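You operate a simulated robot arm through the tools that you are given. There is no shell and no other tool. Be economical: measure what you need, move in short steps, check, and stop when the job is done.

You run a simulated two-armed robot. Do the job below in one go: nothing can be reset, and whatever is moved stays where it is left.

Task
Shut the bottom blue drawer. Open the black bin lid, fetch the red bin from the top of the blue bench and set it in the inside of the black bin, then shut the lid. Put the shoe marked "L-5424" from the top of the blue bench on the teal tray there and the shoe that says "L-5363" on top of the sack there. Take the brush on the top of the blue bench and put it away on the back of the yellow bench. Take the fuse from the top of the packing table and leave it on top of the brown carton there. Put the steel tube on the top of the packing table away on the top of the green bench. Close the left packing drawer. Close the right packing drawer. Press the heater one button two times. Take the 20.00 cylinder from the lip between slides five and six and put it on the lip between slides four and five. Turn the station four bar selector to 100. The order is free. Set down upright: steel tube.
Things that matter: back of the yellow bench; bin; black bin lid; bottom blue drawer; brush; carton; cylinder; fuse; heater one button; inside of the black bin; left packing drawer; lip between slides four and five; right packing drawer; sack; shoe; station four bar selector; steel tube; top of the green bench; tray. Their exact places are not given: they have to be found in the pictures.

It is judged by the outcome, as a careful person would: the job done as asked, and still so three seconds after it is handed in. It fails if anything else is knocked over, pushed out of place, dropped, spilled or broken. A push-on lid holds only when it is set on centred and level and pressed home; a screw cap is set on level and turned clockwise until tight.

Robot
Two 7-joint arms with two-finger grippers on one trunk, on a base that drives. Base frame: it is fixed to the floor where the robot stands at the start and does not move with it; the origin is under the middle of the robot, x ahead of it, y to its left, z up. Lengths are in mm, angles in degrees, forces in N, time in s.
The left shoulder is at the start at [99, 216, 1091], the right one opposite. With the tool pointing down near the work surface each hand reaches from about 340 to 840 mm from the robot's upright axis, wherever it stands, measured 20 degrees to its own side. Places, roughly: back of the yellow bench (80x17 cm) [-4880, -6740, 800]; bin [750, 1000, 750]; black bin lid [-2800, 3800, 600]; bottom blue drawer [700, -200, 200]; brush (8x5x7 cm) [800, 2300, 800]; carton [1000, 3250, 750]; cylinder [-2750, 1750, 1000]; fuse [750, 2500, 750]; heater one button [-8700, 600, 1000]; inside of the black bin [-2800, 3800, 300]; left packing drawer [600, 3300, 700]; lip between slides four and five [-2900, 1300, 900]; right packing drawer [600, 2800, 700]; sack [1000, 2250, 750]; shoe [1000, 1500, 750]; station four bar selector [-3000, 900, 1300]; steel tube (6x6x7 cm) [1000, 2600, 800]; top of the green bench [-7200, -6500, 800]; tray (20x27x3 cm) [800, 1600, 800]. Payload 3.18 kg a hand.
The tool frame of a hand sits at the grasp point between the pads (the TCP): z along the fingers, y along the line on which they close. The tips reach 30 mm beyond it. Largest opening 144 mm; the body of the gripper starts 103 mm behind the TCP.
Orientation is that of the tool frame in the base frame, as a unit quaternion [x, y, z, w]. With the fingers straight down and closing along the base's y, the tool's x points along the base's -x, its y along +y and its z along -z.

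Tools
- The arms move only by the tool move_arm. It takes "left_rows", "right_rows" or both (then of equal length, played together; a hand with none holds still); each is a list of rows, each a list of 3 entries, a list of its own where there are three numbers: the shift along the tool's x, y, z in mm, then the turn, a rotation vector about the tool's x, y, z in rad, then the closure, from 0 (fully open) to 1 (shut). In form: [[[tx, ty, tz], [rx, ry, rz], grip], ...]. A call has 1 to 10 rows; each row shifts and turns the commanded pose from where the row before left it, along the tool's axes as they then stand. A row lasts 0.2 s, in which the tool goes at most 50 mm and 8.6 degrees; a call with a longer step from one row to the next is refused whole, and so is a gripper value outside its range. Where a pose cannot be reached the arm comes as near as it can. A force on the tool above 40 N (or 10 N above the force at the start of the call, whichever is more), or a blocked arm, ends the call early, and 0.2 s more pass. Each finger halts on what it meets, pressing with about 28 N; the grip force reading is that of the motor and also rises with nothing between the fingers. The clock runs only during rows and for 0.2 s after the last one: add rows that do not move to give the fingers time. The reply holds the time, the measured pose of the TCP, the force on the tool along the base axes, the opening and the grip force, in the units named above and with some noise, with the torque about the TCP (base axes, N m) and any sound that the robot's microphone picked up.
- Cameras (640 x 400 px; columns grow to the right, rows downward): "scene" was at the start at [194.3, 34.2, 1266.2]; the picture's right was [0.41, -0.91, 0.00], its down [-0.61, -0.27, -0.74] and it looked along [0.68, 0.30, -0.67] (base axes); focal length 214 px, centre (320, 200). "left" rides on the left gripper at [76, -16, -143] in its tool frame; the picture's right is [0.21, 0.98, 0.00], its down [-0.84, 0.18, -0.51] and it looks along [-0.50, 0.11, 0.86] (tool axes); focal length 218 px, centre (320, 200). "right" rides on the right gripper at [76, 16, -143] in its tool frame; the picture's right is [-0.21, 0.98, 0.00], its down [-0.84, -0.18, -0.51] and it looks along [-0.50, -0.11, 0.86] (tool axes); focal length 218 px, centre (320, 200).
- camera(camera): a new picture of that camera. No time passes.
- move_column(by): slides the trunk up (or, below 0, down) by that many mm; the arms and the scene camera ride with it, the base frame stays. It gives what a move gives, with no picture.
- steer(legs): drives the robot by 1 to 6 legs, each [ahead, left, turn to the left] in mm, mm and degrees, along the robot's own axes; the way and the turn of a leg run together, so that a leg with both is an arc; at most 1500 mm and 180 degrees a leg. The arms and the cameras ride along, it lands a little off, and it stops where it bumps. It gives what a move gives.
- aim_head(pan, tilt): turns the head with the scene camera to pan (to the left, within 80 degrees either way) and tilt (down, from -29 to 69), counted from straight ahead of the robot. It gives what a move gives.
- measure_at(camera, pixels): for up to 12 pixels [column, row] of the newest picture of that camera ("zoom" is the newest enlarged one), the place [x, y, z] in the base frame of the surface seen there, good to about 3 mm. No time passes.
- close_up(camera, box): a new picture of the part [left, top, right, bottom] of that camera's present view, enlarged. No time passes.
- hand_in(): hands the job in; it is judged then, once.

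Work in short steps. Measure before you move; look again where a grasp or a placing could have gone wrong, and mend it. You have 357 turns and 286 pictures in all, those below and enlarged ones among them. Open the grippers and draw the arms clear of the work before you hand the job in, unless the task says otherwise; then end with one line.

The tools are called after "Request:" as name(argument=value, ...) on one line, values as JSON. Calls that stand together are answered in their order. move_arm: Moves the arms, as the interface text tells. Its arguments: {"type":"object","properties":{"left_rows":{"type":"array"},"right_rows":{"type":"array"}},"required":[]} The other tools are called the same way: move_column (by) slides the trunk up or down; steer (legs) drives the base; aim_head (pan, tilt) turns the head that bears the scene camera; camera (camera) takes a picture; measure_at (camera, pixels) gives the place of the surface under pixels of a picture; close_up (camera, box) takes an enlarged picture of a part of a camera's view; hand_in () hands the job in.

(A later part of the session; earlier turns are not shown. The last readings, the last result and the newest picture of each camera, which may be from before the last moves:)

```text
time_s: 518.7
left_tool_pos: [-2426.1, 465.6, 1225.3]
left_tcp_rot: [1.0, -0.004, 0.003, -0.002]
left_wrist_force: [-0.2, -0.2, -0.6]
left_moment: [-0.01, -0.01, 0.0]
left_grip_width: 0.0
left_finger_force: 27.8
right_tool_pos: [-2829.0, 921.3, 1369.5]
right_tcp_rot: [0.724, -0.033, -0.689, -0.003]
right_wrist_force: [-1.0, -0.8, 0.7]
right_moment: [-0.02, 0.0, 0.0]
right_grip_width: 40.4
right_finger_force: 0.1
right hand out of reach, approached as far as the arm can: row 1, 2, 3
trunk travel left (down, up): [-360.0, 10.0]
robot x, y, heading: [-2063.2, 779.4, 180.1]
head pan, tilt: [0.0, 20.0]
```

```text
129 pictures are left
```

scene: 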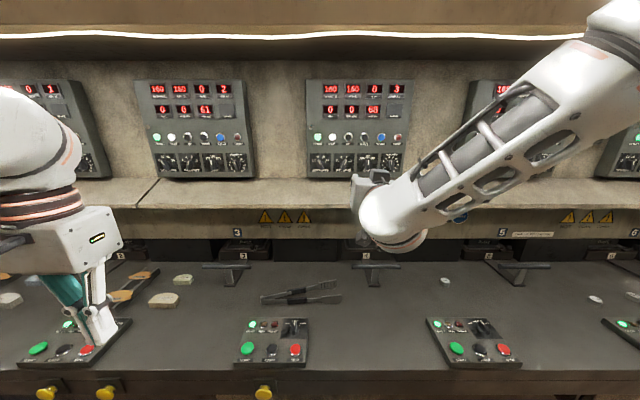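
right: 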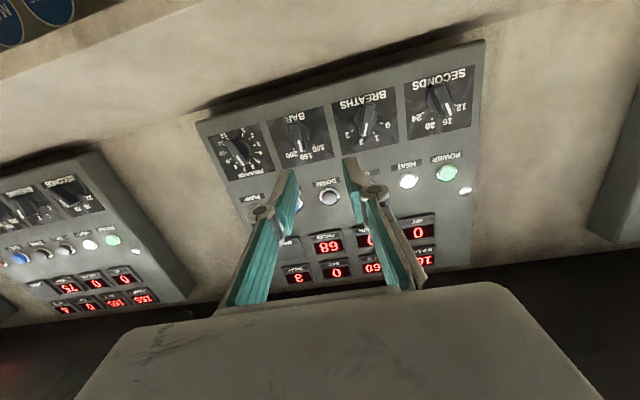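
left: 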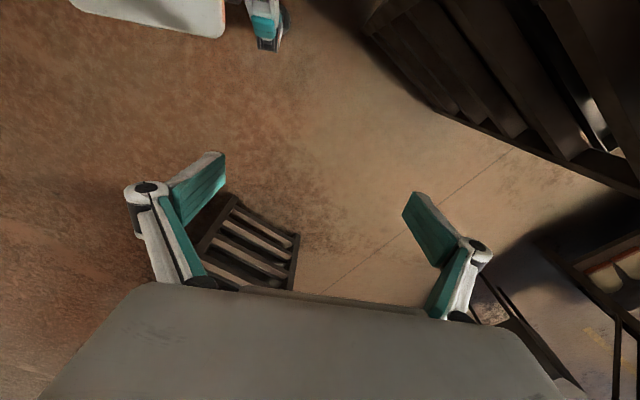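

Aim: move to just in front of the knob.

Request:
move_arm(right_rows=[[[9, -11, 0], [0, 0, 0], 0.72], [[9, -12, 0], [0, 0, 0], 0.72], [[0, 0, 25], [0, 0, 0], 0.72], [[0, 0, 20], [0, 0, 0], 0.72]])

Request:
close_up(camera="right", box=[200, 60, 460, 220])

```text
time_s: 519.7
left_tool_pos: [-2424.0, 467.6, 1223.8]
left_tcp_rot: [1.0, -0.004, 0.002, -0.001]
left_wrist_force: [-0.3, -0.2, -0.4]
left_moment: [-0.01, 0.04, 0.02]
left_grip_width: 0.0
left_finger_force: 28.0
right_tool_pos: [-2875.8, 930.0, 1369.1]
right_tcp_rot: [0.722, -0.033, -0.691, -0.002]
right_wrist_force: [0.8, 0.2, 0.3]
right_moment: [0.02, -0.01, 0.0]
right_grip_width: 40.3
right_finger_force: 0.0
right hand out of reach, approached as far as the arm can: row 1, 2
trunk travel left (down, up): [-360.0, 10.0]
robot x, y, heading: [-2064.8, 782.5, 179.9]
head pan, tilt: [0.0, 20.0]
```

```text
2.46 times, centred on (330, 140) of right
```

zoom: 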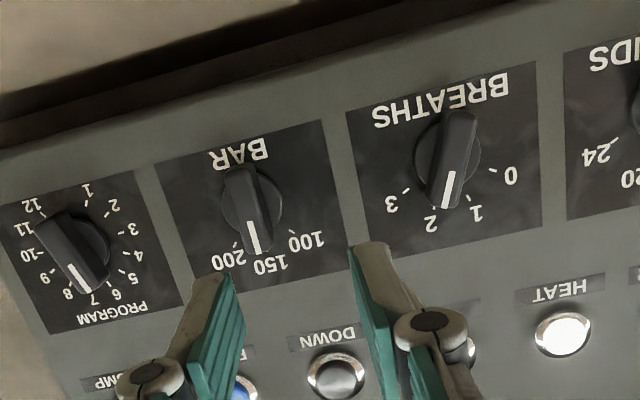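

Fix the offset with the base and trunk: trunk −22, strafe right 17.

Request:
move_column(by=-22)

Request:
steer(legs=[[0, -16, 0]])

Request:
close_up(camera="right", box=[200, 60, 460, 220])

Request:
measure_at(camera="zoom", pixels=[[250, 230], [245, 180], [255, 245], [265, 200]])

```text
time_s: 520.4
left_tool_pos: [-2424.7, 467.6, 1202.4]
left_tcp_rot: [1.0, -0.004, 0.003, -0.002]
left_wrist_force: [0.9, 0.0, 0.4]
left_moment: [-0.01, 0.04, -0.03]
left_grip_width: 0.2
left_finger_force: 28.1
right_tool_pos: [-2875.2, 929.4, 1347.2]
right_tcp_rot: [0.722, -0.032, -0.691, -0.001]
right_wrist_force: [-0.3, 0.4, -0.1]
right_moment: [0.02, -0.05, 0.01]
right_grip_width: 40.3
right_finger_force: 0.0
trunk travel left (down, up): [-338.0, 32.0]
robot x, y, heading: [-2066.0, 778.4, 179.8]
head pan, tilt: [0.0, 20.0]
```

```text
time_s: 521.2
left_tool_pos: [-2423.5, 482.4, 1202.6]
left_tcp_rot: [1.0, -0.002, 0.002, -0.002]
left_wrist_force: [0.2, -0.8, 0.5]
left_moment: [0.02, 0.02, 0.01]
left_grip_width: 0.0
left_finger_force: 28.1
right_tool_pos: [-2876.5, 944.6, 1347.2]
right_tcp_rot: [0.722, -0.031, -0.691, -0.001]
right_wrist_force: [-0.1, 0.0, -0.1]
right_moment: [0.0, 0.03, 0.03]
right_grip_width: 40.2
right_finger_force: 0.1
trunk travel left (down, up): [-338.0, 32.0]
robot x, y, heading: [-2066.6, 798.4, -179.7]
head pan, tilt: [0.0, 20.0]
```

```text
2.46 times, centred on (330, 140) of right
```

zoom: 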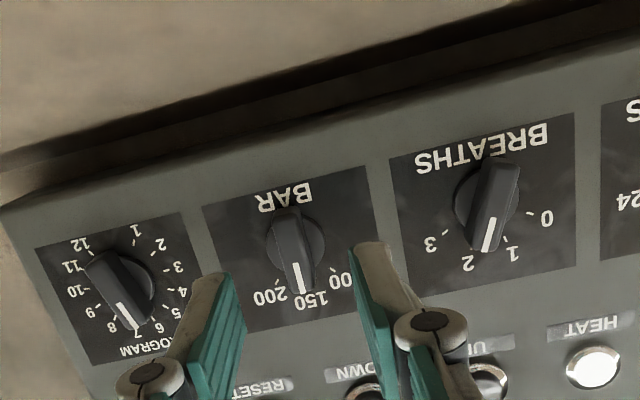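

```text
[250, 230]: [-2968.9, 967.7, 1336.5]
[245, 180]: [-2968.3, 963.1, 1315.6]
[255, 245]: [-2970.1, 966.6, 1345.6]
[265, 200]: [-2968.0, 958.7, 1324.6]
```

Axis lines up with the knob. Advance 50 mm.

Request:
move_arm(right_rows=[[[0, 0, 20], [0, 0, 0], 0.72], [[0, 0, 20], [0, 0, 0], 0.72], [[0, 0, 10], [0, 0, 0], 0.72]])

Request:
close_up(camera="right", box=[220, 100, 420, 220])

```text
time_s: 522.0
left_tool_pos: [-2425.2, 482.8, 1202.7]
left_tcp_rot: [1.0, -0.002, 0.003, -0.002]
left_wrist_force: [-1.0, -0.6, -0.1]
left_moment: [0.03, 0.0, 0.02]
left_grip_width: 0.0
left_finger_force: 27.7
right_tool_pos: [-2925.3, 944.9, 1344.0]
right_tcp_rot: [0.722, -0.032, -0.691, -0.002]
right_wrist_force: [-0.3, 0.5, 0.4]
right_moment: [0.01, -0.01, -0.02]
right_grip_width: 40.2
right_finger_force: 0.1
trunk travel left (down, up): [-338.0, 32.0]
robot x, y, heading: [-2067.3, 797.3, -180.3]
head pan, tilt: [0.0, 20.0]
```

```text
3.20 times, centred on (320, 160) of right
```

zoom: 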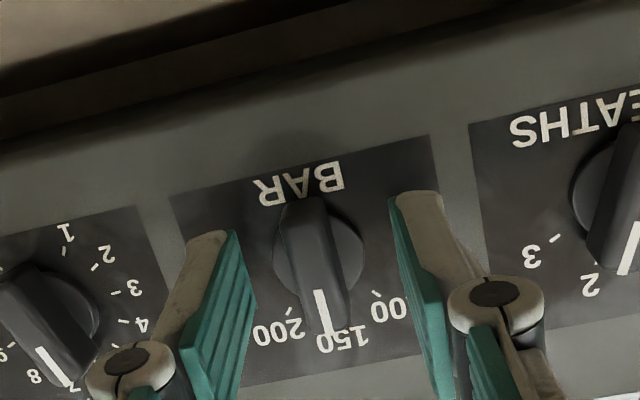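

Advance 8 mm more and close on the ridge.

Request:
move_arm(right_rows=[[[0, 0, 5], [0, 0, 0], 0.72], [[0, 0, 3], [0, 0, 0], 0.8], [[0, 0, 0], [0, 0, 0], 0.95], [[0, 0, 0], [0, 0, 0], 1], [[0, 0, 0], [0, 0, 0], 1]])

Request:
close_up(camera="right", box=[220, 100, 420, 220])

```text
time_s: 523.2
left_tool_pos: [-2424.8, 481.8, 1203.1]
left_tcp_rot: [1.0, -0.003, 0.002, -0.001]
left_wrist_force: [0.0, -0.9, 0.7]
left_moment: [-0.04, -0.01, -0.04]
left_grip_width: 0.2
left_finger_force: 28.4
right_tool_pos: [-2935.6, 947.8, 1343.8]
right_tcp_rot: [0.722, -0.032, -0.691, -0.002]
right_wrist_force: [-1.0, 3.8, -1.8]
right_moment: [0.02, -0.02, 0.28]
right_grip_width: 12.2
right_finger_force: 41.7
trunk travel left (down, up): [-338.0, 32.0]
robot x, y, heading: [-2062.6, 792.5, -179.8]
head pan, tilt: [0.0, 20.0]
```

```text
3.20 times, centred on (320, 160) of right
```

zoom: 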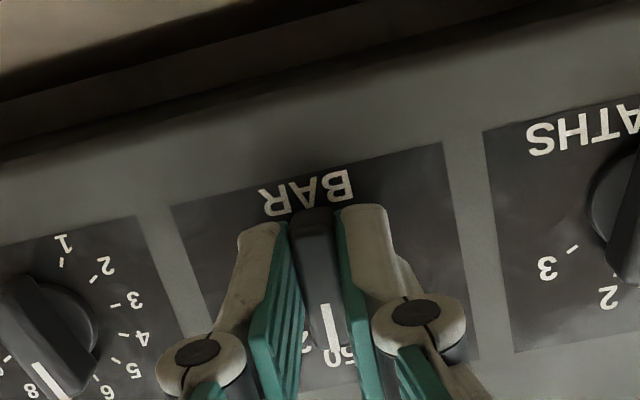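

Gripped. Turn counter-clockwise (rz negative) about 42°.

Request:
move_arm(right_rows=[[[0, 0, 0], [0, 0, -0.145], 1], [[0, 0, 0], [0, 0, -0.145], 1], [[0, 0, 0], [0, 0, -0.145], 1], [[0, 0, 0], [0, 0, -0.145], 1], [[0, 0, 0], [0, 0, -0.145], 1], [[0, 0, 0], [0, 0, 0], 1]])

Request:
close_up(camera="right", box=[220, 100, 420, 220])

```text
time_s: 524.6
left_tool_pos: [-2425.4, 484.7, 1203.3]
left_tcp_rot: [1.0, -0.004, 0.003, -0.001]
left_wrist_force: [-0.2, 0.3, 0.1]
left_moment: [0.0, 0.0, 0.01]
left_grip_width: 0.1
left_finger_force: 27.8
right_tool_pos: [-2935.0, 951.3, 1344.5]
right_tcp_rot: [0.686, 0.224, -0.647, -0.247]
right_wrist_force: [-4.8, 15.7, 2.2]
right_moment: [-0.02, -0.13, -0.48]
right_grip_width: 11.9
right_finger_force: 41.6
trunk travel left (down, up): [-338.0, 32.0]
robot x, y, heading: [-2068.1, 795.9, 180.0]
head pan, tilt: [0.0, 20.0]
```

```text
3.20 times, centred on (320, 160) of right
```

zoom: 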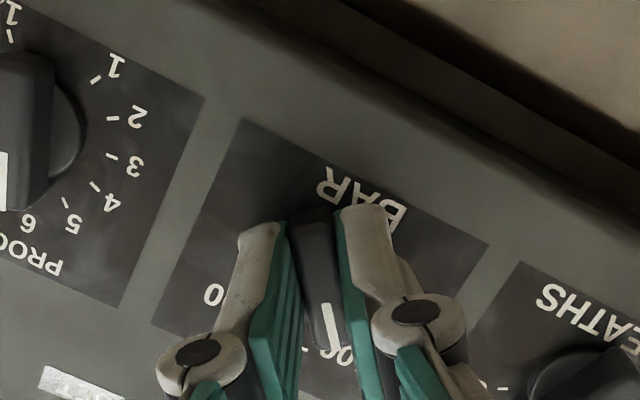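

Release, back off and look.

Request:
move_arm(right_rows=[[[0, 0, 0], [0, 0, 0], 0.8], [[0, 0, 0], [0, 0, 0], 0.7], [[0, 0, -30], [0, 0, 0], 0.7], [[0, 0, -40], [0, 0, 0], 0.7]])

Request:
close_up(camera="scene", box=[300, 60, 420, 190])

Request:
close_up(camera="right", box=[220, 60, 420, 200])

```text
time_s: 525.6
left_tool_pos: [-2422.9, 481.8, 1203.3]
left_tcp_rot: [1.0, -0.004, 0.002, -0.002]
left_wrist_force: [1.5, 0.2, 0.1]
left_moment: [-0.03, 0.04, -0.01]
left_grip_width: 0.0
left_finger_force: 27.7
right_tool_pos: [-2860.3, 943.1, 1347.1]
right_tcp_rot: [0.687, 0.227, -0.645, -0.247]
right_wrist_force: [-0.3, 0.6, 1.1]
right_moment: [-0.01, 0.02, 0.0]
right_grip_width: 43.1
right_finger_force: 0.1
trunk travel left (down, up): [-338.0, 32.0]
robot x, y, heading: [-2063.5, 798.2, -179.9]
head pan, tilt: [0.0, 20.0]
```

```text
3.08 times, centred on (360, 125) of scene
```

zoom: 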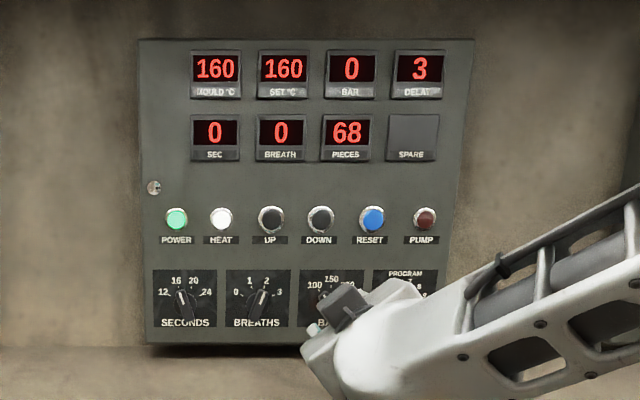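

```text
2.86 times, centred on (320, 130) of right
```

zoom: 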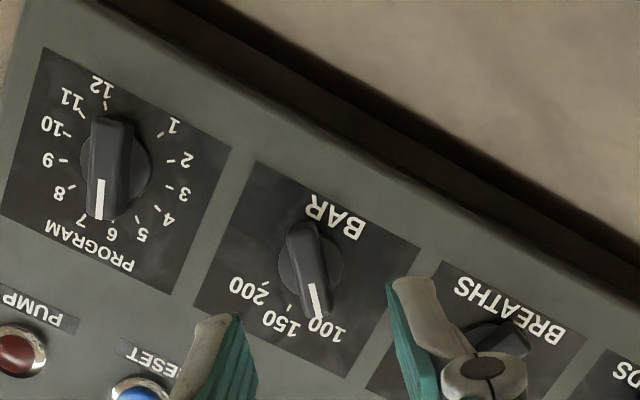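

Selector now points to 100. Back off and restore the right hand to vertical.

Request:
steer(legs=[[-60, 0, 0]])

Request:
move_arm(right_rows=[[[0, 0, -20], [-0.0503, 0.1313, 0.0462], 1], [[0, 0, -20], [-0.0503, 0.1313, 0.0462], 1], [[0, 0, -20], [-0.0503, 0.1313, 0.0462], 1], [[0, 0, -10], [-0.0503, 0.1313, 0.0462], 1], [[0, 0, 0], [-0.0503, 0.1313, 0.0462], 1], [[0, 0, 0], [-0.0503, 0.1313, 0.0462], 1], [[0, 0, 0], [-0.0503, 0.1313, 0.0462], 1], [[0, 0, 0], [-0.0503, 0.1313, 0.0462], 1], [[0, 0, 0], [-0.0503, 0.1313, 0.0462], 1], [[0, 0, 0], [-0.0503, 0.1313, 0.0462], 1]])

Request:
move_arm(right_rows=[[[30, -20, 0], [-0.0503, 0.1313, 0.0462], 1], [[40, -20, 0], [0, 0, 0], 1], [[40, -20, 0], [0, 0, 0], 1], [[40, -20, 0], [0, 0, 0], 1], [[40, 0, 0], [0, 0, 0], 1], [[20, 0, 0], [0, 0, 0], 1]])

Request:
camera(camera="scene")

```text
time_s: 526.6
left_tool_pos: [-2362.5, 482.6, 1202.6]
left_tcp_rot: [1.0, -0.002, 0.002, -0.003]
left_wrist_force: [0.1, -0.3, -0.2]
left_moment: [0.02, 0.07, -0.01]
left_grip_width: 0.0
left_finger_force: 28.2
right_tool_pos: [-2801.6, 943.5, 1348.6]
right_tcp_rot: [0.687, 0.226, -0.644, -0.248]
right_wrist_force: [0.7, -0.1, 0.7]
right_moment: [0.0, -0.03, 0.02]
right_grip_width: 43.2
right_finger_force: 0.0
trunk travel left (down, up): [-338.0, 32.0]
robot x, y, heading: [-2005.6, 792.3, -180.1]
head pan, tilt: [0.0, 20.0]
```

```text
time_s: 528.8
left_tool_pos: [-2365.1, 483.5, 1202.9]
left_tcp_rot: [1.0, -0.003, 0.003, -0.002]
left_wrist_force: [0.0, -0.2, 0.4]
left_moment: [0.05, 0.0, 0.02]
left_grip_width: 0.0
left_finger_force: 27.7
right_tool_pos: [-2735.1, 937.0, 1362.2]
right_tcp_rot: [0.933, 0.111, -0.32, -0.123]
right_wrist_force: [-0.9, 0.3, 0.9]
right_moment: [-0.03, 0.01, 0.02]
right_grip_width: 0.0
right_finger_force: 28.1
right hand out of reach, approached as far as the arm can: row 7, 8, 9, 10
trunk travel left (down, up): [-338.0, 32.0]
robot x, y, heading: [-2002.9, 796.1, -179.9]
head pan, tilt: [0.0, 20.0]
```

```text
time_s: 530.2
left_tool_pos: [-2364.8, 482.4, 1202.6]
left_tcp_rot: [1.0, -0.002, 0.002, -0.001]
left_wrist_force: [0.5, -0.1, -0.3]
left_moment: [-0.04, -0.01, 0.02]
left_grip_width: 0.0
left_finger_force: 27.8
right_tool_pos: [-2592.2, 1051.7, 1277.1]
right_tcp_rot: [0.941, 0.104, -0.3, -0.114]
right_wrist_force: [-0.6, -0.1, -0.5]
right_moment: [-0.02, 0.01, 0.0]
right_grip_width: 0.2
right_finger_force: 27.8
right hand out of reach, approached as far as the arm can: row 1
trunk travel left (down, up): [-338.0, 32.0]
robot x, y, heading: [-2007.0, 794.7, -179.8]
head pan, tilt: [0.0, 20.0]
```

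```text
121 pictures are left
```

scene: 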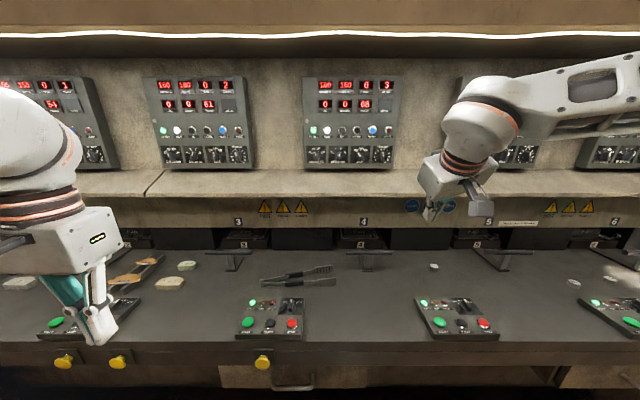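

Finish straightening the right hand, then lower trunk and face -y... (return path to the gap).

Request:
move_arm(right_rows=[[[20, 0, 20], [-0.0466, 0.1224, 0.0424], 1], [[20, 0, 20], [-0.0466, 0.1224, 0.0424], 1], [[20, 0, 20], [-0.0466, 0.1224, 0.0424], 1], [[20, 0, 20], [-0.0466, 0.1224, 0.0424], 1], [[20, 0, 20], [-0.0466, 0.1224, 0.0424], 1], [[20, 0, 30], [0, 0, 0], 1]])

Request:
move_column(by=-160)

```text
time_s: 531.6
left_tool_pos: [-2363.7, 482.3, 1202.9]
left_tcp_rot: [1.0, -0.003, 0.003, -0.002]
left_wrist_force: [0.5, 0.7, 0.0]
left_moment: [-0.02, 0.0, 0.04]
left_grip_width: 0.2
left_finger_force: 28.3
right_tool_pos: [-2518.8, 1079.1, 1120.8]
right_tcp_rot: [1.0, 0.0, 0.0, 0.001]
right_wrist_force: [0.2, 0.0, 0.1]
right_moment: [-0.06, -0.01, -0.01]
right_grip_width: 0.2
right_finger_force: 28.5
trunk travel left (down, up): [-338.0, 32.0]
robot x, y, heading: [-2006.5, 796.1, -180.2]
head pan, tilt: [0.0, 20.0]
```

```text
time_s: 533.4
left_tool_pos: [-2363.9, 481.0, 1043.7]
left_tcp_rot: [1.0, -0.002, -0.002, -0.003]
left_wrist_force: [-0.5, 0.2, -0.4]
left_moment: [-0.04, 0.03, -0.03]
left_grip_width: 0.1
left_finger_force: 27.7
right_tool_pos: [-2517.2, 1078.3, 964.4]
right_tcp_rot: [1.0, 0.001, -0.002, 0.0]
right_wrist_force: [0.7, 0.0, -0.3]
right_moment: [-0.02, 0.01, -0.01]
right_grip_width: 0.0
right_finger_force: 27.6
trunk travel left (down, up): [-178.0, 192.0]
robot x, y, heading: [-2005.8, 797.4, -179.9]
head pan, tilt: [0.0, 20.0]
```

Retract right hand; take one look toward -y for later routing.

Request:
move_arm(right_rows=[[[40, 0, 0], [0, 0, 0], 1], [[40, 0, 0], [0, 0, 0], 1], [[30, 0, 0], [0, 0, 0], 1]])

Request:
aim_head(pan=78, tilt=12)

Request:
camera(camera="scene")

```text
time_s: 534.2
left_tool_pos: [-2365.1, 480.8, 1042.0]
left_tcp_rot: [1.0, -0.001, -0.001, -0.002]
left_wrist_force: [0.6, 0.1, 0.0]
left_moment: [-0.01, 0.04, -0.01]
left_grip_width: 0.0
left_finger_force: 27.5
right_tool_pos: [-2408.1, 1078.4, 961.4]
right_tcp_rot: [1.0, 0.0, -0.001, 0.0]
right_wrist_force: [0.1, 0.0, -0.3]
right_moment: [-0.02, 0.03, -0.02]
right_grip_width: 0.2
right_finger_force: 27.5
trunk travel left (down, up): [-178.0, 192.0]
robot x, y, heading: [-2004.8, 794.9, -180.0]
head pan, tilt: [0.0, 20.0]
```

```text
time_s: 535.7
left_tool_pos: [-2366.2, 480.3, 1042.8]
left_tcp_rot: [1.0, -0.001, 0.0, -0.003]
left_wrist_force: [-0.2, 0.1, -0.3]
left_moment: [0.02, -0.01, 0.01]
left_grip_width: 0.0
left_finger_force: 28.1
right_tool_pos: [-2407.2, 1078.7, 962.5]
right_tcp_rot: [1.0, 0.0, 0.0, -0.001]
right_wrist_force: [0.0, 0.2, -0.5]
right_moment: [-0.03, 0.02, 0.0]
right_grip_width: 0.2
right_finger_force: 27.4
trunk travel left (down, up): [-178.0, 192.0]
robot x, y, heading: [-2007.7, 795.7, -179.9]
head pan, tilt: [78.0, 12.0]
```

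```text
120 pictures are left
```

scene: 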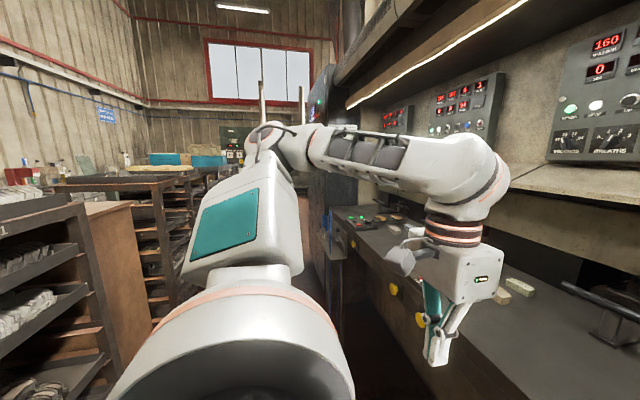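

Return: face +y, drive to the gap, strafe right through it.

Request:
steer(legs=[[45, 0, 0], [0, 0, -90], [1450, 0, 0], [1380, 0, 0]])

Request:
aim_head(pan=-70, tilt=25)

Request:
camera(camera="scene")

```text
time_s: 539.9
left_tool_pos: [-2418.2, 1100.7, 1042.5]
left_tcp_rot: [0.758, -0.652, 0.0, -0.003]
left_wrist_force: [0.7, -0.8, 0.3]
left_moment: [0.02, 0.02, 0.0]
left_grip_width: 0.0
left_finger_force: 28.1
right_tool_pos: [-1839.7, 1233.8, 960.0]
right_tcp_rot: [0.764, -0.645, 0.003, -0.002]
right_wrist_force: [0.6, 0.5, -0.4]
right_moment: [0.02, 0.01, 0.04]
right_grip_width: 0.0
right_finger_force: 28.1
trunk travel left (down, up): [-178.0, 192.0]
robot x, y, heading: [-2052.6, 799.3, 99.0]
head pan, tilt: [78.0, 12.0]
stopped in leg 2: the robot was blocked; the commanded pose is now the measured one
```

```text
time_s: 542.2
left_tool_pos: [-2420.6, 1102.4, 1042.1]
left_tcp_rot: [0.758, -0.652, 0.001, -0.003]
left_wrist_force: [0.1, 0.8, -0.7]
left_moment: [-0.04, -0.04, -0.02]
left_grip_width: 0.0
left_finger_force: 28.0
right_tool_pos: [-1839.2, 1233.5, 960.6]
right_tcp_rot: [0.763, -0.646, 0.004, -0.003]
right_wrist_force: [0.1, -0.3, 0.3]
right_moment: [-0.04, 0.04, 0.01]
right_grip_width: 0.3
right_finger_force: 28.1
trunk travel left (down, up): [-178.0, 192.0]
robot x, y, heading: [-2053.2, 797.5, 98.6]
head pan, tilt: [-70.0, 25.0]
```

```text
119 pictures are left
```

scene: 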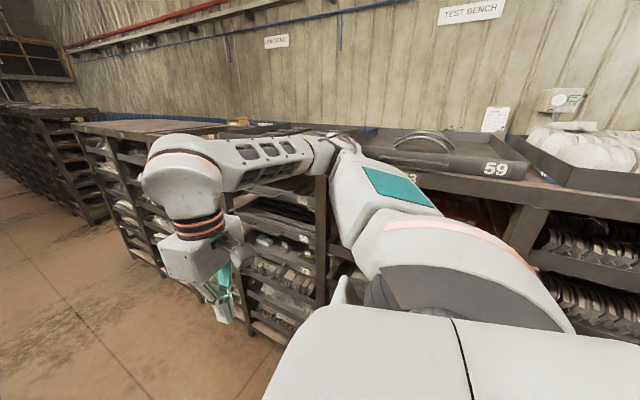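

Right elbow met the rack; shift 70 left, finish the turn, and go on.

Request:
steer(legs=[[0, 75, 0], [0, 0, -8.6], [1420, 0, 0], [1420, 0, 0]])

Request:
camera(camera="scene")

```text
time_s: 557.5
left_tool_pos: [-2380.3, 3988.3, 1043.0]
left_tcp_rot: [-0.693, 0.72, 0.0, 0.002]
left_wrist_force: [-0.5, 0.7, -0.3]
left_moment: [0.04, 0.0, 0.0]
left_grip_width: 0.4
left_finger_force: 28.5
right_tool_pos: [-1783.9, 4009.5, 960.3]
right_tcp_rot: [-0.7, 0.714, -0.003, 0.001]
right_wrist_force: [-0.6, 0.4, 0.0]
right_moment: [0.01, 0.0, -0.01]
right_grip_width: 0.4
right_finger_force: 28.2
trunk travel left (down, up): [-178.0, 192.0]
robot x, y, heading: [-2080.7, 3618.8, 88.2]
head pan, tilt: [-70.0, 25.0]
```

```text
118 pictures are left
```

scene: 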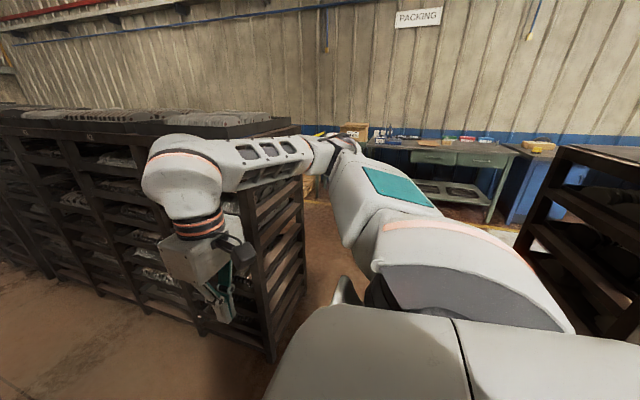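

Strafe through the gap, face the benches and move to y≈2500.

Request:
steer(legs=[[0, -1450, 1.8], [0, -250, 0], [0, 0, -90], [0, -1110, 0]])

Request:
aim_head(pan=0, tilt=35)

Request:
camera(camera="scene")

```text
time_s: 586.1
left_tool_pos: [-46.9, 2780.9, 1043.0]
left_tcp_rot: [0.003, 1.0, -0.001, 0.001]
left_wrist_force: [0.4, -0.8, 0.7]
left_moment: [0.0, -0.03, -0.03]
left_grip_width: 0.0
left_finger_force: 28.2
right_tool_pos: [-8.2, 2188.1, 960.6]
right_tcp_rot: [-0.005, 1.0, -0.003, -0.002]
right_wrist_force: [-1.1, 0.0, 0.3]
right_moment: [-0.04, 0.0, 0.01]
right_grip_width: 0.2
right_finger_force: 28.5
trunk travel left (down, up): [-178.0, 192.0]
robot x, y, heading: [-408.8, 2465.9, -0.1]
head pan, tilt: [-70.0, 25.0]
```

```text
time_s: 587.5
left_tool_pos: [-46.3, 2781.3, 1042.2]
left_tcp_rot: [0.005, 1.0, -0.002, 0.002]
left_wrist_force: [0.7, 0.3, -0.2]
left_moment: [-0.01, -0.03, 0.01]
left_grip_width: 0.0
left_finger_force: 28.0
right_tool_pos: [-6.9, 2186.6, 959.6]
right_tcp_rot: [-0.005, 1.0, -0.002, -0.002]
right_wrist_force: [0.3, 0.3, 0.6]
right_moment: [0.01, 0.0, -0.01]
right_grip_width: 0.0
right_finger_force: 27.9
trunk travel left (down, up): [-178.0, 192.0]
robot x, y, heading: [-407.4, 2465.6, -0.4]
head pan, tilt: [0.0, 35.0]
```

```text
117 pictures are left
```

scene: 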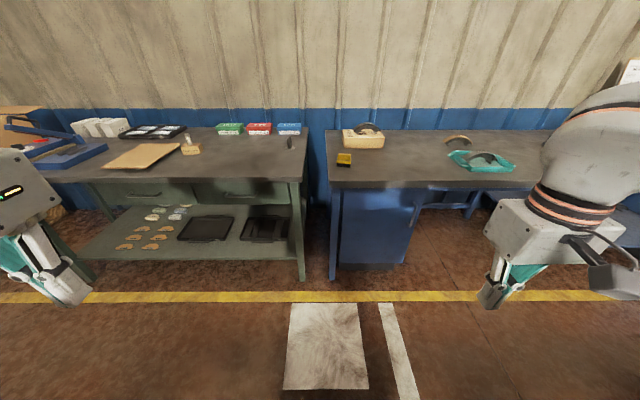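

Everything in place. Open grippers and drive ahead 680.

Request:
move_arm(left_rows=[[[0, 0, 0], [0, 0, 0], 0.5], [[0, 0, 0], [0, 0, 0], 0.3]], right_rows=[[[0, 20, 0], [0, 0, 0], 0.5], [[0, 20, 0], [0, 0, 0], 0.2]])

Request:
steer(legs=[[680, 35, 0.3]])

Request:
camera(camera="right")

Request:
camera(camera="left")

```text
time_s: 588.1
left_tool_pos: [-45.6, 2781.9, 1043.0]
left_tcp_rot: [0.003, 1.0, -0.002, 0.001]
left_wrist_force: [-0.1, 0.7, 0.2]
left_moment: [0.01, 0.02, 0.01]
left_grip_width: 100.9
left_finger_force: 0.0
right_tool_pos: [-6.9, 2228.6, 958.4]
right_tcp_rot: [-0.006, 1.0, -0.002, -0.002]
right_wrist_force: [0.7, 0.4, -0.2]
right_moment: [0.03, -0.01, -0.02]
right_grip_width: 115.3
right_finger_force: 0.1
trunk travel left (down, up): [-178.0, 192.0]
robot x, y, heading: [-406.3, 2471.0, -0.1]
head pan, tilt: [0.0, 35.0]
```

```text
time_s: 591.9
left_tool_pos: [631.8, 2824.0, 1042.9]
left_tcp_rot: [-0.004, 1.0, -0.002, 0.001]
left_wrist_force: [-0.4, 0.0, 1.0]
left_moment: [-0.01, -0.01, 0.01]
left_grip_width: 100.6
left_finger_force: 0.0
right_tool_pos: [679.9, 2269.8, 960.2]
right_tcp_rot: [-0.013, 1.0, -0.003, -0.002]
right_wrist_force: [0.5, 0.0, 0.2]
right_moment: [0.01, -0.02, 0.01]
right_grip_width: 115.1
right_finger_force: 0.0
trunk travel left (down, up): [-178.0, 192.0]
robot x, y, heading: [277.0, 2508.8, 0.8]
head pan, tilt: [0.0, 35.0]
```

```text
116 pictures are left
```

right: 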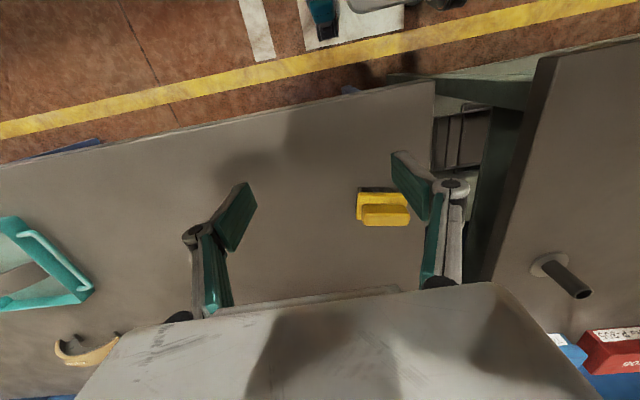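

```text
115 pictures are left
```

left: 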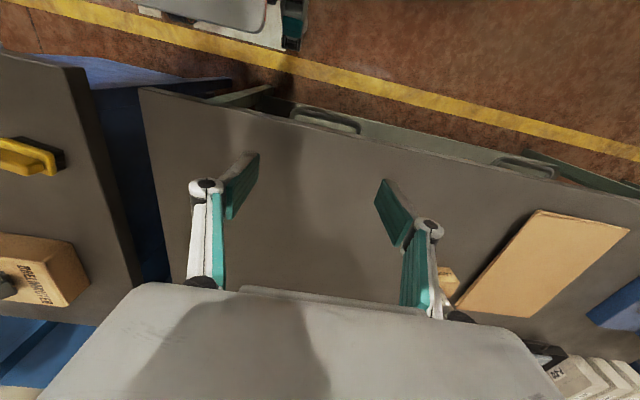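

Measure the brush and zoom.

Request:
close_up(camera="right", box=[330, 170, 430, 240])

Request:
measure_at(camera="zoom", pixels=[[190, 110], [470, 110], [165, 290], [480, 290], [320, 250], [320, 160], [200, 230], [480, 230], [320, 340], [180, 150]])

```text
5.71 times, centred on (380, 205) of right
```

zoom: 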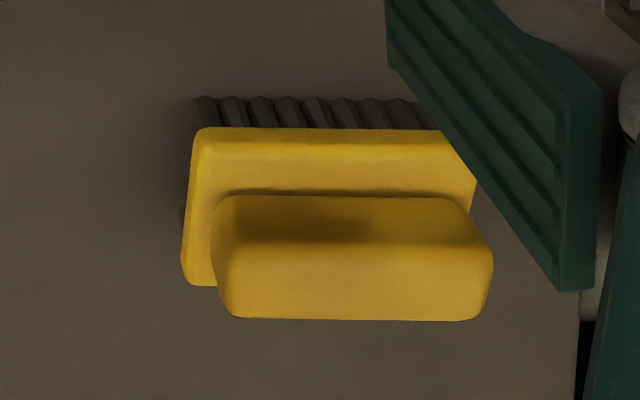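

```text
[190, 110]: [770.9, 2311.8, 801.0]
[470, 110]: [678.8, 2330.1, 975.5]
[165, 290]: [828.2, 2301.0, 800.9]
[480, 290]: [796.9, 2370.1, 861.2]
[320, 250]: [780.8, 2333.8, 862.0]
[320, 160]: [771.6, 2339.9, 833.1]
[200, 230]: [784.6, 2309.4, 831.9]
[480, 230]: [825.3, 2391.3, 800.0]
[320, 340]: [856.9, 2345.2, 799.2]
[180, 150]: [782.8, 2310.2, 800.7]
```

Grip the brush handle by its ends (along y). Move above (789,2342).

Request:
move_arm(right_rows=[[[-37, 24, 0], [0, 0, 0.02], 0.2], [[-36, 24, 0], [0, 0, 0], 0.2], [[-36, 24, 20], [0, 0, 0], 0.2]])

Request:
camera(camera="right")

```text
time_s: 592.7
left_tool_pos: [632.8, 2825.8, 1040.5]
left_tcp_rot: [-0.004, 1.0, -0.001, 0.001]
left_wrist_force: [0.6, -0.5, -1.4]
left_moment: [-0.04, 0.05, -0.02]
left_grip_width: 100.5
left_finger_force: 0.0
right_tool_pos: [787.5, 2348.2, 938.7]
right_tcp_rot: [-0.002, 1.0, -0.003, -0.003]
right_wrist_force: [0.9, 1.3, -0.3]
right_moment: [-0.03, 0.08, 0.03]
right_grip_width: 115.0
right_finger_force: 0.0
trunk travel left (down, up): [-178.0, 192.0]
robot x, y, heading: [277.8, 2503.7, 0.6]
head pan, tilt: [0.0, 35.0]
```

```text
113 pictures are left
```

right: 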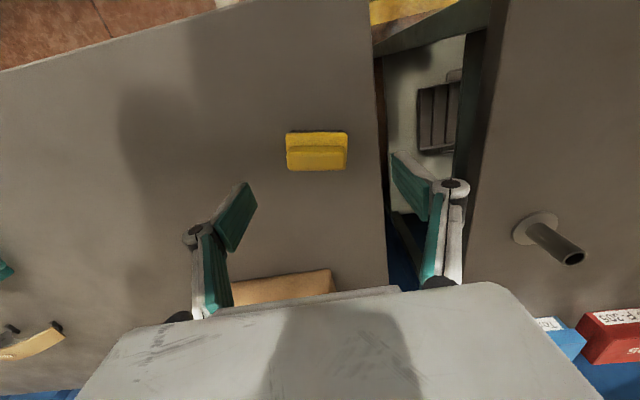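

Handle right on axis (318,158). Descend 70 and grip.

Request:
move_arm(right_rows=[[[0, 0, 35], [0, 0, 0], 0.2], [[0, 0, 34], [0, 0, 0], 0.3], [[0, 0, 0], [0, 0, 0], 0.6], [[0, 0, 0], [0, 0, 0], 1], [[0, 0, 0], [0, 0, 0], 1]])

Request:
move_arm(right_rows=[[[0, 0, -35], [0, 0, 0], 1], [[0, 0, -40], [0, 0, 0], 1], [[0, 0, -40], [0, 0, 0], 1]])

Request:
camera(camera="right")

```text
time_s: 593.9
left_tool_pos: [632.8, 2824.6, 1042.7]
left_tcp_rot: [-0.004, 1.0, -0.002, 0.0]
left_wrist_force: [-0.6, 0.5, -0.1]
left_moment: [0.02, 0.01, 0.01]
left_grip_width: 101.0
left_finger_force: 0.2
right_tool_pos: [785.4, 2347.9, 869.1]
right_tcp_rot: [-0.003, 1.0, -0.003, -0.002]
right_wrist_force: [0.3, 0.0, 0.3]
right_moment: [0.01, -0.01, 0.0]
right_grip_width: 65.9
right_finger_force: 28.1
trunk travel left (down, up): [-178.0, 192.0]
robot x, y, heading: [279.9, 2505.1, 0.9]
head pan, tilt: [0.0, 35.0]
```

```text
time_s: 594.7
left_tool_pos: [631.5, 2825.5, 1044.7]
left_tcp_rot: [-0.004, 1.0, -0.001, 0.002]
left_wrist_force: [-0.4, 0.3, 0.0]
left_moment: [-0.04, -0.02, 0.01]
left_grip_width: 100.9
left_finger_force: 0.0
right_tool_pos: [786.8, 2347.4, 987.8]
right_tcp_rot: [-0.003, 1.0, -0.003, 0.0]
right_wrist_force: [-1.0, 0.4, -1.8]
right_moment: [0.04, 0.0, 0.04]
right_grip_width: 66.0
right_finger_force: 28.3
trunk travel left (down, up): [-178.0, 192.0]
robot x, y, heading: [273.3, 2505.9, 0.7]
head pan, tilt: [0.0, 35.0]
```

```text
112 pictures are left
```

right: 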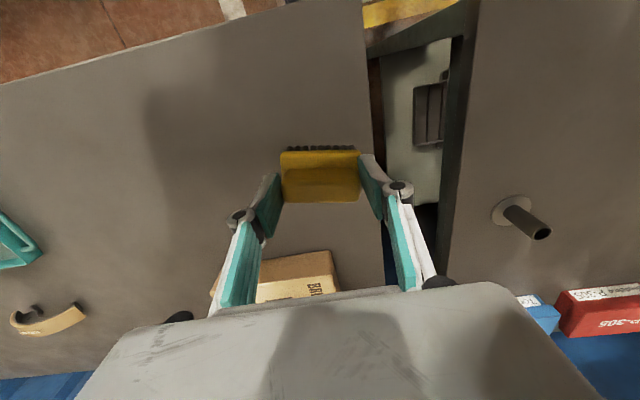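

Brush held. Left hand to above the tube: move toward (900,2680) first.

Request:
move_arm(left_rows=[[[-40, -20, 10], [0, 0, 0], 0.3], [[-40, -20, 10], [0, 0, 0], 0.3], [[-40, -20, 15], [0, 0, 0], 0.3], [[-40, -20, 15], [0, 0, 0], 0.3], [[-40, -20, 15], [0, 0, 0], 0.3], [[-40, -20, 15], [0, 0, 0], 0.3], [[-30, -25, 0], [0, 0, 0], 0.3]])

Request:
camera(camera="left")

```text
time_s: 596.3
left_tool_pos: [882.5, 2703.4, 964.1]
left_tcp_rot: [-0.007, 1.0, -0.002, 0.003]
left_wrist_force: [-0.7, -0.1, -0.3]
left_moment: [0.03, -0.04, 0.02]
left_grip_width: 100.9
left_finger_force: 0.0
left hand out of reach, approached as far as the arm can: row 7
right_tool_pos: [786.4, 2346.1, 985.7]
right_tcp_rot: [-0.003, 1.0, -0.003, 0.0]
right_wrist_force: [0.1, -0.7, 0.1]
right_moment: [0.02, -0.03, -0.03]
right_grip_width: 66.1
right_finger_force: 27.9
trunk travel left (down, up): [-178.0, 192.0]
robot x, y, heading: [274.9, 2506.4, 0.8]
head pan, tilt: [0.0, 35.0]
```

```text
111 pictures are left
```

left: 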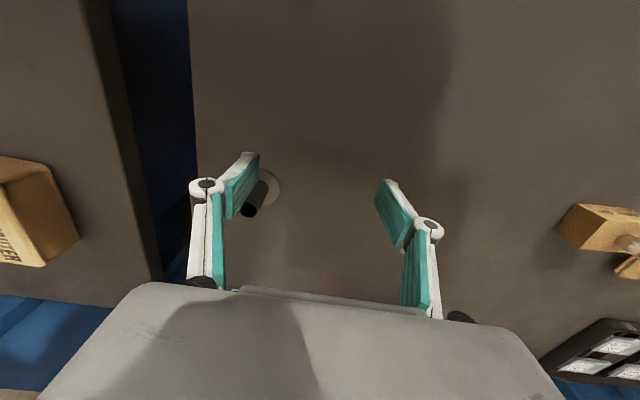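

Shift the base right 70 and ahead 45 to bring the tube into the left hand's range.

Request:
steer(legs=[[45, -70, -0.8]])

Request:
camera(camera="left")

Request:
measure_at(camera="left", pixels=[[320, 175], [305, 200], [330, 170], [300, 215]])

```text
time_s: 597.6
left_tool_pos: [930.6, 2625.0, 963.5]
left_tcp_rot: [0.0, 1.0, -0.002, 0.003]
left_wrist_force: [1.0, 0.4, -0.2]
left_moment: [0.01, -0.01, 0.0]
left_grip_width: 100.8
left_finger_force: 0.2
right_tool_pos: [829.4, 2268.9, 985.2]
right_tcp_rot: [0.004, 1.0, -0.002, -0.002]
right_wrist_force: [0.2, 0.3, -1.7]
right_moment: [0.06, 0.05, 0.0]
right_grip_width: 65.7
right_finger_force: 28.0
trunk travel left (down, up): [-178.0, 192.0]
robot x, y, heading: [320.1, 2431.1, 0.1]
head pan, tilt: [0.0, 35.0]
```

```text
110 pictures are left
```

left: 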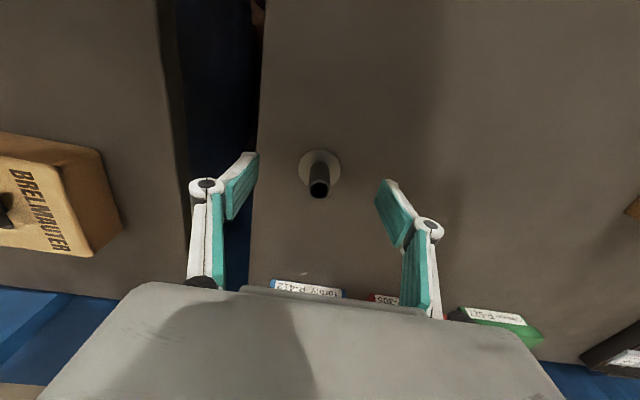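

```text
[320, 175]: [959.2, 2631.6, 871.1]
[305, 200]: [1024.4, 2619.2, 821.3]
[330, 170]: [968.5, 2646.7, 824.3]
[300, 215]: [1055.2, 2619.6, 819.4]
```

Request:
measure_at(camera="left", pixels=[[301, 168], [340, 166], [320, 152], [311, 188], [328, 188], [319, 180]])

```text
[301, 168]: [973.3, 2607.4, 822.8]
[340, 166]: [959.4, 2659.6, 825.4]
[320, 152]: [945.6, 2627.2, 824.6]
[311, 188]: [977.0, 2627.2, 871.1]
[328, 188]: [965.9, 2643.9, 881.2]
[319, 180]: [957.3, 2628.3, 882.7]
```

Tube centre (968,2633). Move over and descend to z 863, grip.

Request:
move_arm(left_rows=[[[-37, 8, 0], [0, 0, 0], 0.4], [[0, 0, 35], [0, 0, 0], 0.4], [[0, 0, 20], [0, 0, 0], 0.4]])

Request:
camera(camera="left")

```text
time_s: 598.4
left_tool_pos: [940.7, 2632.4, 909.3]
left_tcp_rot: [0.0, 1.0, -0.003, 0.001]
left_wrist_force: [1.0, 0.1, 0.3]
left_moment: [0.02, 0.05, -0.01]
left_grip_width: 86.4
left_finger_force: 0.1
left hand out of reach, approached as far as the arm can: row 1
right_tool_pos: [831.7, 2269.8, 984.1]
right_tcp_rot: [0.004, 1.0, -0.003, -0.002]
right_wrist_force: [0.9, -0.1, -0.9]
right_moment: [0.0, 0.03, -0.02]
right_grip_width: 65.7
right_finger_force: 27.9
trunk travel left (down, up): [-178.0, 192.0]
robot x, y, heading: [319.7, 2431.8, 0.2]
head pan, tilt: [0.0, 35.0]
```

```text
109 pictures are left
```

left: 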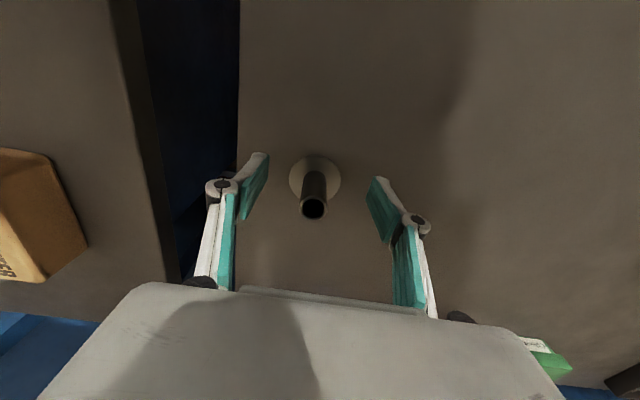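

Drive ahead 27 mm, then descend.

Request:
steer(legs=[[28, 0, 0]])

Request:
camera(camera="left")

```text
time_s: 599.2
left_tool_pos: [968.3, 2633.4, 909.5]
left_tcp_rot: [-0.001, 1.0, -0.002, 0.003]
left_wrist_force: [1.0, -0.7, 0.3]
left_moment: [-0.01, 0.03, 0.0]
left_grip_width: 86.6
left_finger_force: 0.1
right_tool_pos: [859.2, 2269.2, 984.6]
right_tcp_rot: [0.004, 1.0, -0.003, -0.002]
right_wrist_force: [0.8, 0.5, -1.3]
right_moment: [0.02, 0.04, -0.03]
right_grip_width: 65.8
right_finger_force: 28.8
trunk travel left (down, up): [-178.0, 192.0]
robot x, y, heading: [349.4, 2433.5, -0.0]
head pan, tilt: [0.0, 35.0]
```

```text
108 pictures are left
```

left: 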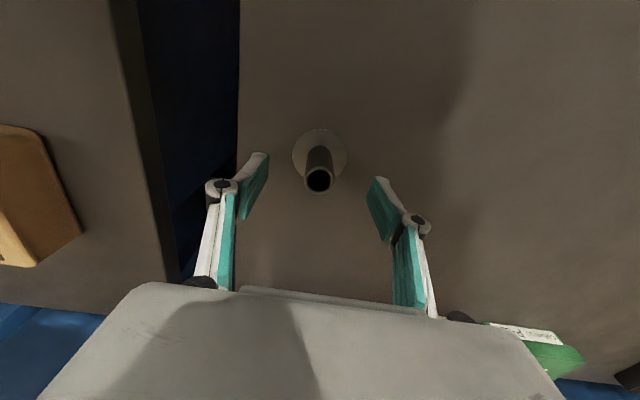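

Aligned (tube top at (319,179)). Descend 46, close, lift.

Request:
move_arm(left_rows=[[[0, 0, 25], [0, 0, 0], 0.4], [[0, 0, 21], [0, 0, 0], 0.4], [[0, 0, 0], [0, 0, 0], 0.7], [[0, 0, 0], [0, 0, 0], 1], [[0, 0, 0], [0, 0, 0], 1]])

Request:
move_arm(left_rows=[[[0, 0, -25], [0, 0, 0], 1], [[20, 0, -40], [0, 0, 0], 1], [[20, 0, -40], [0, 0, 0], 1]])

Request:
camera(camera="left")

```text
time_s: 600.4
left_tool_pos: [967.9, 2632.7, 863.2]
left_tcp_rot: [0.0, 1.0, -0.002, 0.002]
left_wrist_force: [-0.5, 2.1, 0.8]
left_moment: [0.0, -0.03, 0.01]
left_grip_width: 26.8
left_finger_force: 27.7
right_tool_pos: [859.1, 2270.2, 985.1]
right_tcp_rot: [0.003, 1.0, -0.002, -0.002]
right_wrist_force: [0.4, 0.5, -1.1]
right_moment: [-0.01, 0.0, 0.01]
right_grip_width: 65.6
right_finger_force: 28.1
trunk travel left (down, up): [-178.0, 192.0]
robot x, y, heading: [348.3, 2434.5, 0.0]
head pan, tilt: [0.0, 35.0]
```

```text
time_s: 601.2
left_tool_pos: [926.2, 2630.0, 969.5]
left_tcp_rot: [0.001, 1.0, -0.002, 0.003]
left_wrist_force: [0.0, -0.3, -2.6]
left_moment: [0.01, 0.0, 0.0]
left_grip_width: 26.4
left_finger_force: 28.3
right_tool_pos: [858.4, 2270.1, 985.0]
right_tcp_rot: [0.004, 1.0, -0.002, -0.001]
right_wrist_force: [0.0, 0.1, -0.6]
right_moment: [0.04, -0.04, 0.0]
right_grip_width: 65.8
right_finger_force: 28.1
trunk travel left (down, up): [-178.0, 192.0]
robot x, y, heading: [348.3, 2435.3, 0.1]
head pan, tilt: [0.0, 35.0]
```

```text
107 pictures are left
```

left: 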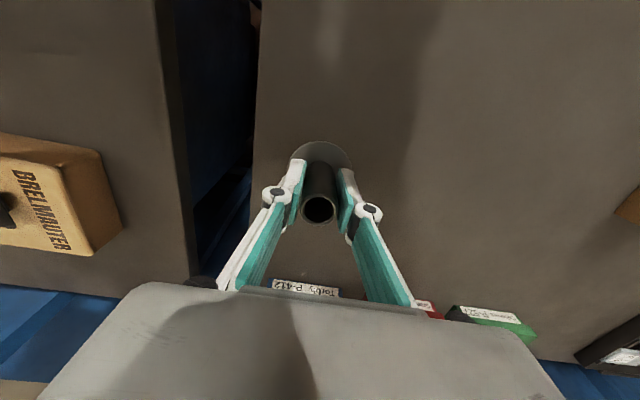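

Both held. Retract both hands and back away from the benches.

Request:
move_arm(left_rows=[[[40, 20, -10], [0, 0, 0], 1], [[40, 20, 0], [0, 0, 0], 1], [[40, 20, 0], [0, 0, 0], 1], [[30, 20, 0], [0, 0, 0], 1]], right_rows=[[[30, -20, 0], [0, 0, 0], 1], [[30, -20, 0], [0, 0, 0], 1], [[30, -20, 0], [0, 0, 0], 1], [[20, -20, 0], [0, 0, 0], 1]])

Request:
steer(legs=[[-730, 0, 0], [0, 0, 90], [1170, 0, 0], [0, 250, 0]])

Request:
aim_head(pan=70, tilt=25)

Request:
camera(camera="scene")

```text
time_s: 602.2
left_tool_pos: [774.0, 2712.7, 976.5]
left_tcp_rot: [0.0, 1.0, -0.003, 0.003]
left_wrist_force: [0.5, 0.2, -2.3]
left_moment: [-0.01, 0.01, 0.0]
left_grip_width: 26.6
left_finger_force: 28.2
right_tool_pos: [748.8, 2190.0, 987.7]
right_tcp_rot: [0.003, 1.0, -0.002, -0.001]
right_wrist_force: [0.3, -0.1, -0.5]
right_moment: [-0.03, -0.04, 0.0]
right_grip_width: 65.5
right_finger_force: 28.2
trunk travel left (down, up): [-178.0, 192.0]
robot x, y, heading: [350.9, 2435.3, -0.4]
head pan, tilt: [0.0, 35.0]
```

```text
time_s: 618.0
left_tool_pos: [-948.4, 4006.8, 975.9]
left_tcp_rot: [0.72, -0.694, -0.001, -0.003]
left_wrist_force: [-0.8, 1.3, -2.7]
left_moment: [-0.01, 0.0, 0.0]
left_grip_width: 26.6
left_finger_force: 27.3
right_tool_pos: [-424.8, 3999.9, 987.3]
right_tcp_rot: [0.718, -0.696, 0.003, -0.001]
right_wrist_force: [0.2, 0.2, -1.3]
right_moment: [0.0, -0.03, 0.0]
right_grip_width: 65.5
right_finger_force: 27.9
trunk travel left (down, up): [-178.0, 192.0]
robot x, y, heading: [-655.5, 3591.6, 91.9]
head pan, tilt: [0.0, 35.0]
```

```text
time_s: 619.4
left_tool_pos: [-948.3, 4007.2, 975.9]
left_tcp_rot: [0.719, -0.695, 0.0, -0.005]
left_wrist_force: [-0.4, -0.2, -3.0]
left_moment: [-0.02, 0.04, 0.0]
left_grip_width: 26.5
left_finger_force: 28.1
right_tool_pos: [-425.9, 3998.8, 986.8]
right_tcp_rot: [0.717, -0.697, 0.002, 0.0]
right_wrist_force: [0.0, -0.4, -0.3]
right_moment: [0.01, 0.02, 0.02]
right_grip_width: 65.6
right_finger_force: 27.7
trunk travel left (down, up): [-178.0, 192.0]
robot x, y, heading: [-652.1, 3592.2, 91.9]
head pan, tilt: [70.0, 25.0]
```

```text
106 pictures are left
```

scene: 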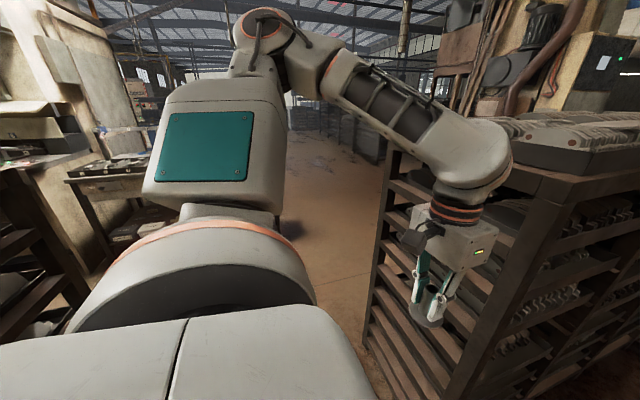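

Strafe through, go to y≈4350, face -x and drive past the black bin.

Request:
steer(legs=[[0, 1430, -1.9], [0, 100, 0], [760, 0, 0], [0, 0, 90], [1400, 0, 0]])

Request:
aim_head(pan=30, tilt=10)

Request:
camera(camera="scene")

```text
time_s: 647.7
left_tool_pos: [-4058.1, 3954.0, 975.8]
left_tcp_rot: [1.0, 0.019, -0.003, -0.002]
left_wrist_force: [-1.5, 0.1, -2.3]
left_moment: [-0.04, -0.04, 0.05]
left_grip_width: 26.5
left_finger_force: 27.4
right_tool_pos: [-4050.0, 4477.3, 986.6]
right_tcp_rot: [1.0, 0.017, 0.002, -0.002]
right_wrist_force: [0.4, -1.0, -1.1]
right_moment: [0.02, -0.03, -0.03]
right_grip_width: 64.5
right_finger_force: 28.0
trunk travel left (down, up): [-178.0, 192.0]
robot x, y, heading: [-3642.7, 4246.8, -177.7]
head pan, tilt: [70.0, 25.0]
```

```text
time_s: 648.8
left_tool_pos: [-4057.1, 3954.3, 977.4]
left_tcp_rot: [1.0, 0.02, -0.003, -0.003]
left_wrist_force: [0.3, -0.5, -2.9]
left_moment: [0.01, -0.02, 0.01]
left_grip_width: 26.2
left_finger_force: 27.9
right_tool_pos: [-4051.3, 4475.7, 987.1]
right_tcp_rot: [1.0, 0.017, 0.002, -0.002]
right_wrist_force: [0.3, -0.2, -1.5]
right_moment: [0.01, -0.02, -0.02]
right_grip_width: 64.2
right_finger_force: 28.3
trunk travel left (down, up): [-178.0, 192.0]
robot x, y, heading: [-3641.4, 4244.6, -177.8]
head pan, tilt: [30.0, 10.0]
```

```text
105 pictures are left
```

scene: 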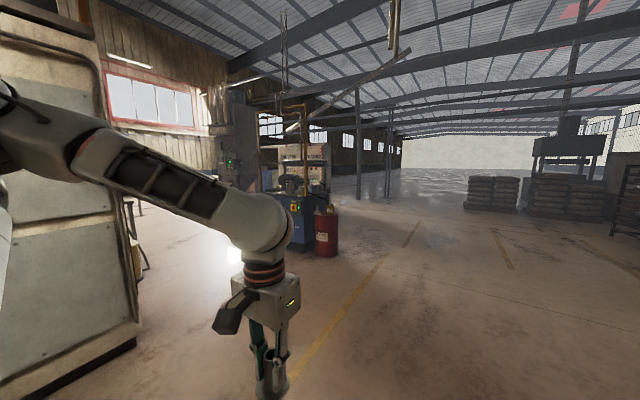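

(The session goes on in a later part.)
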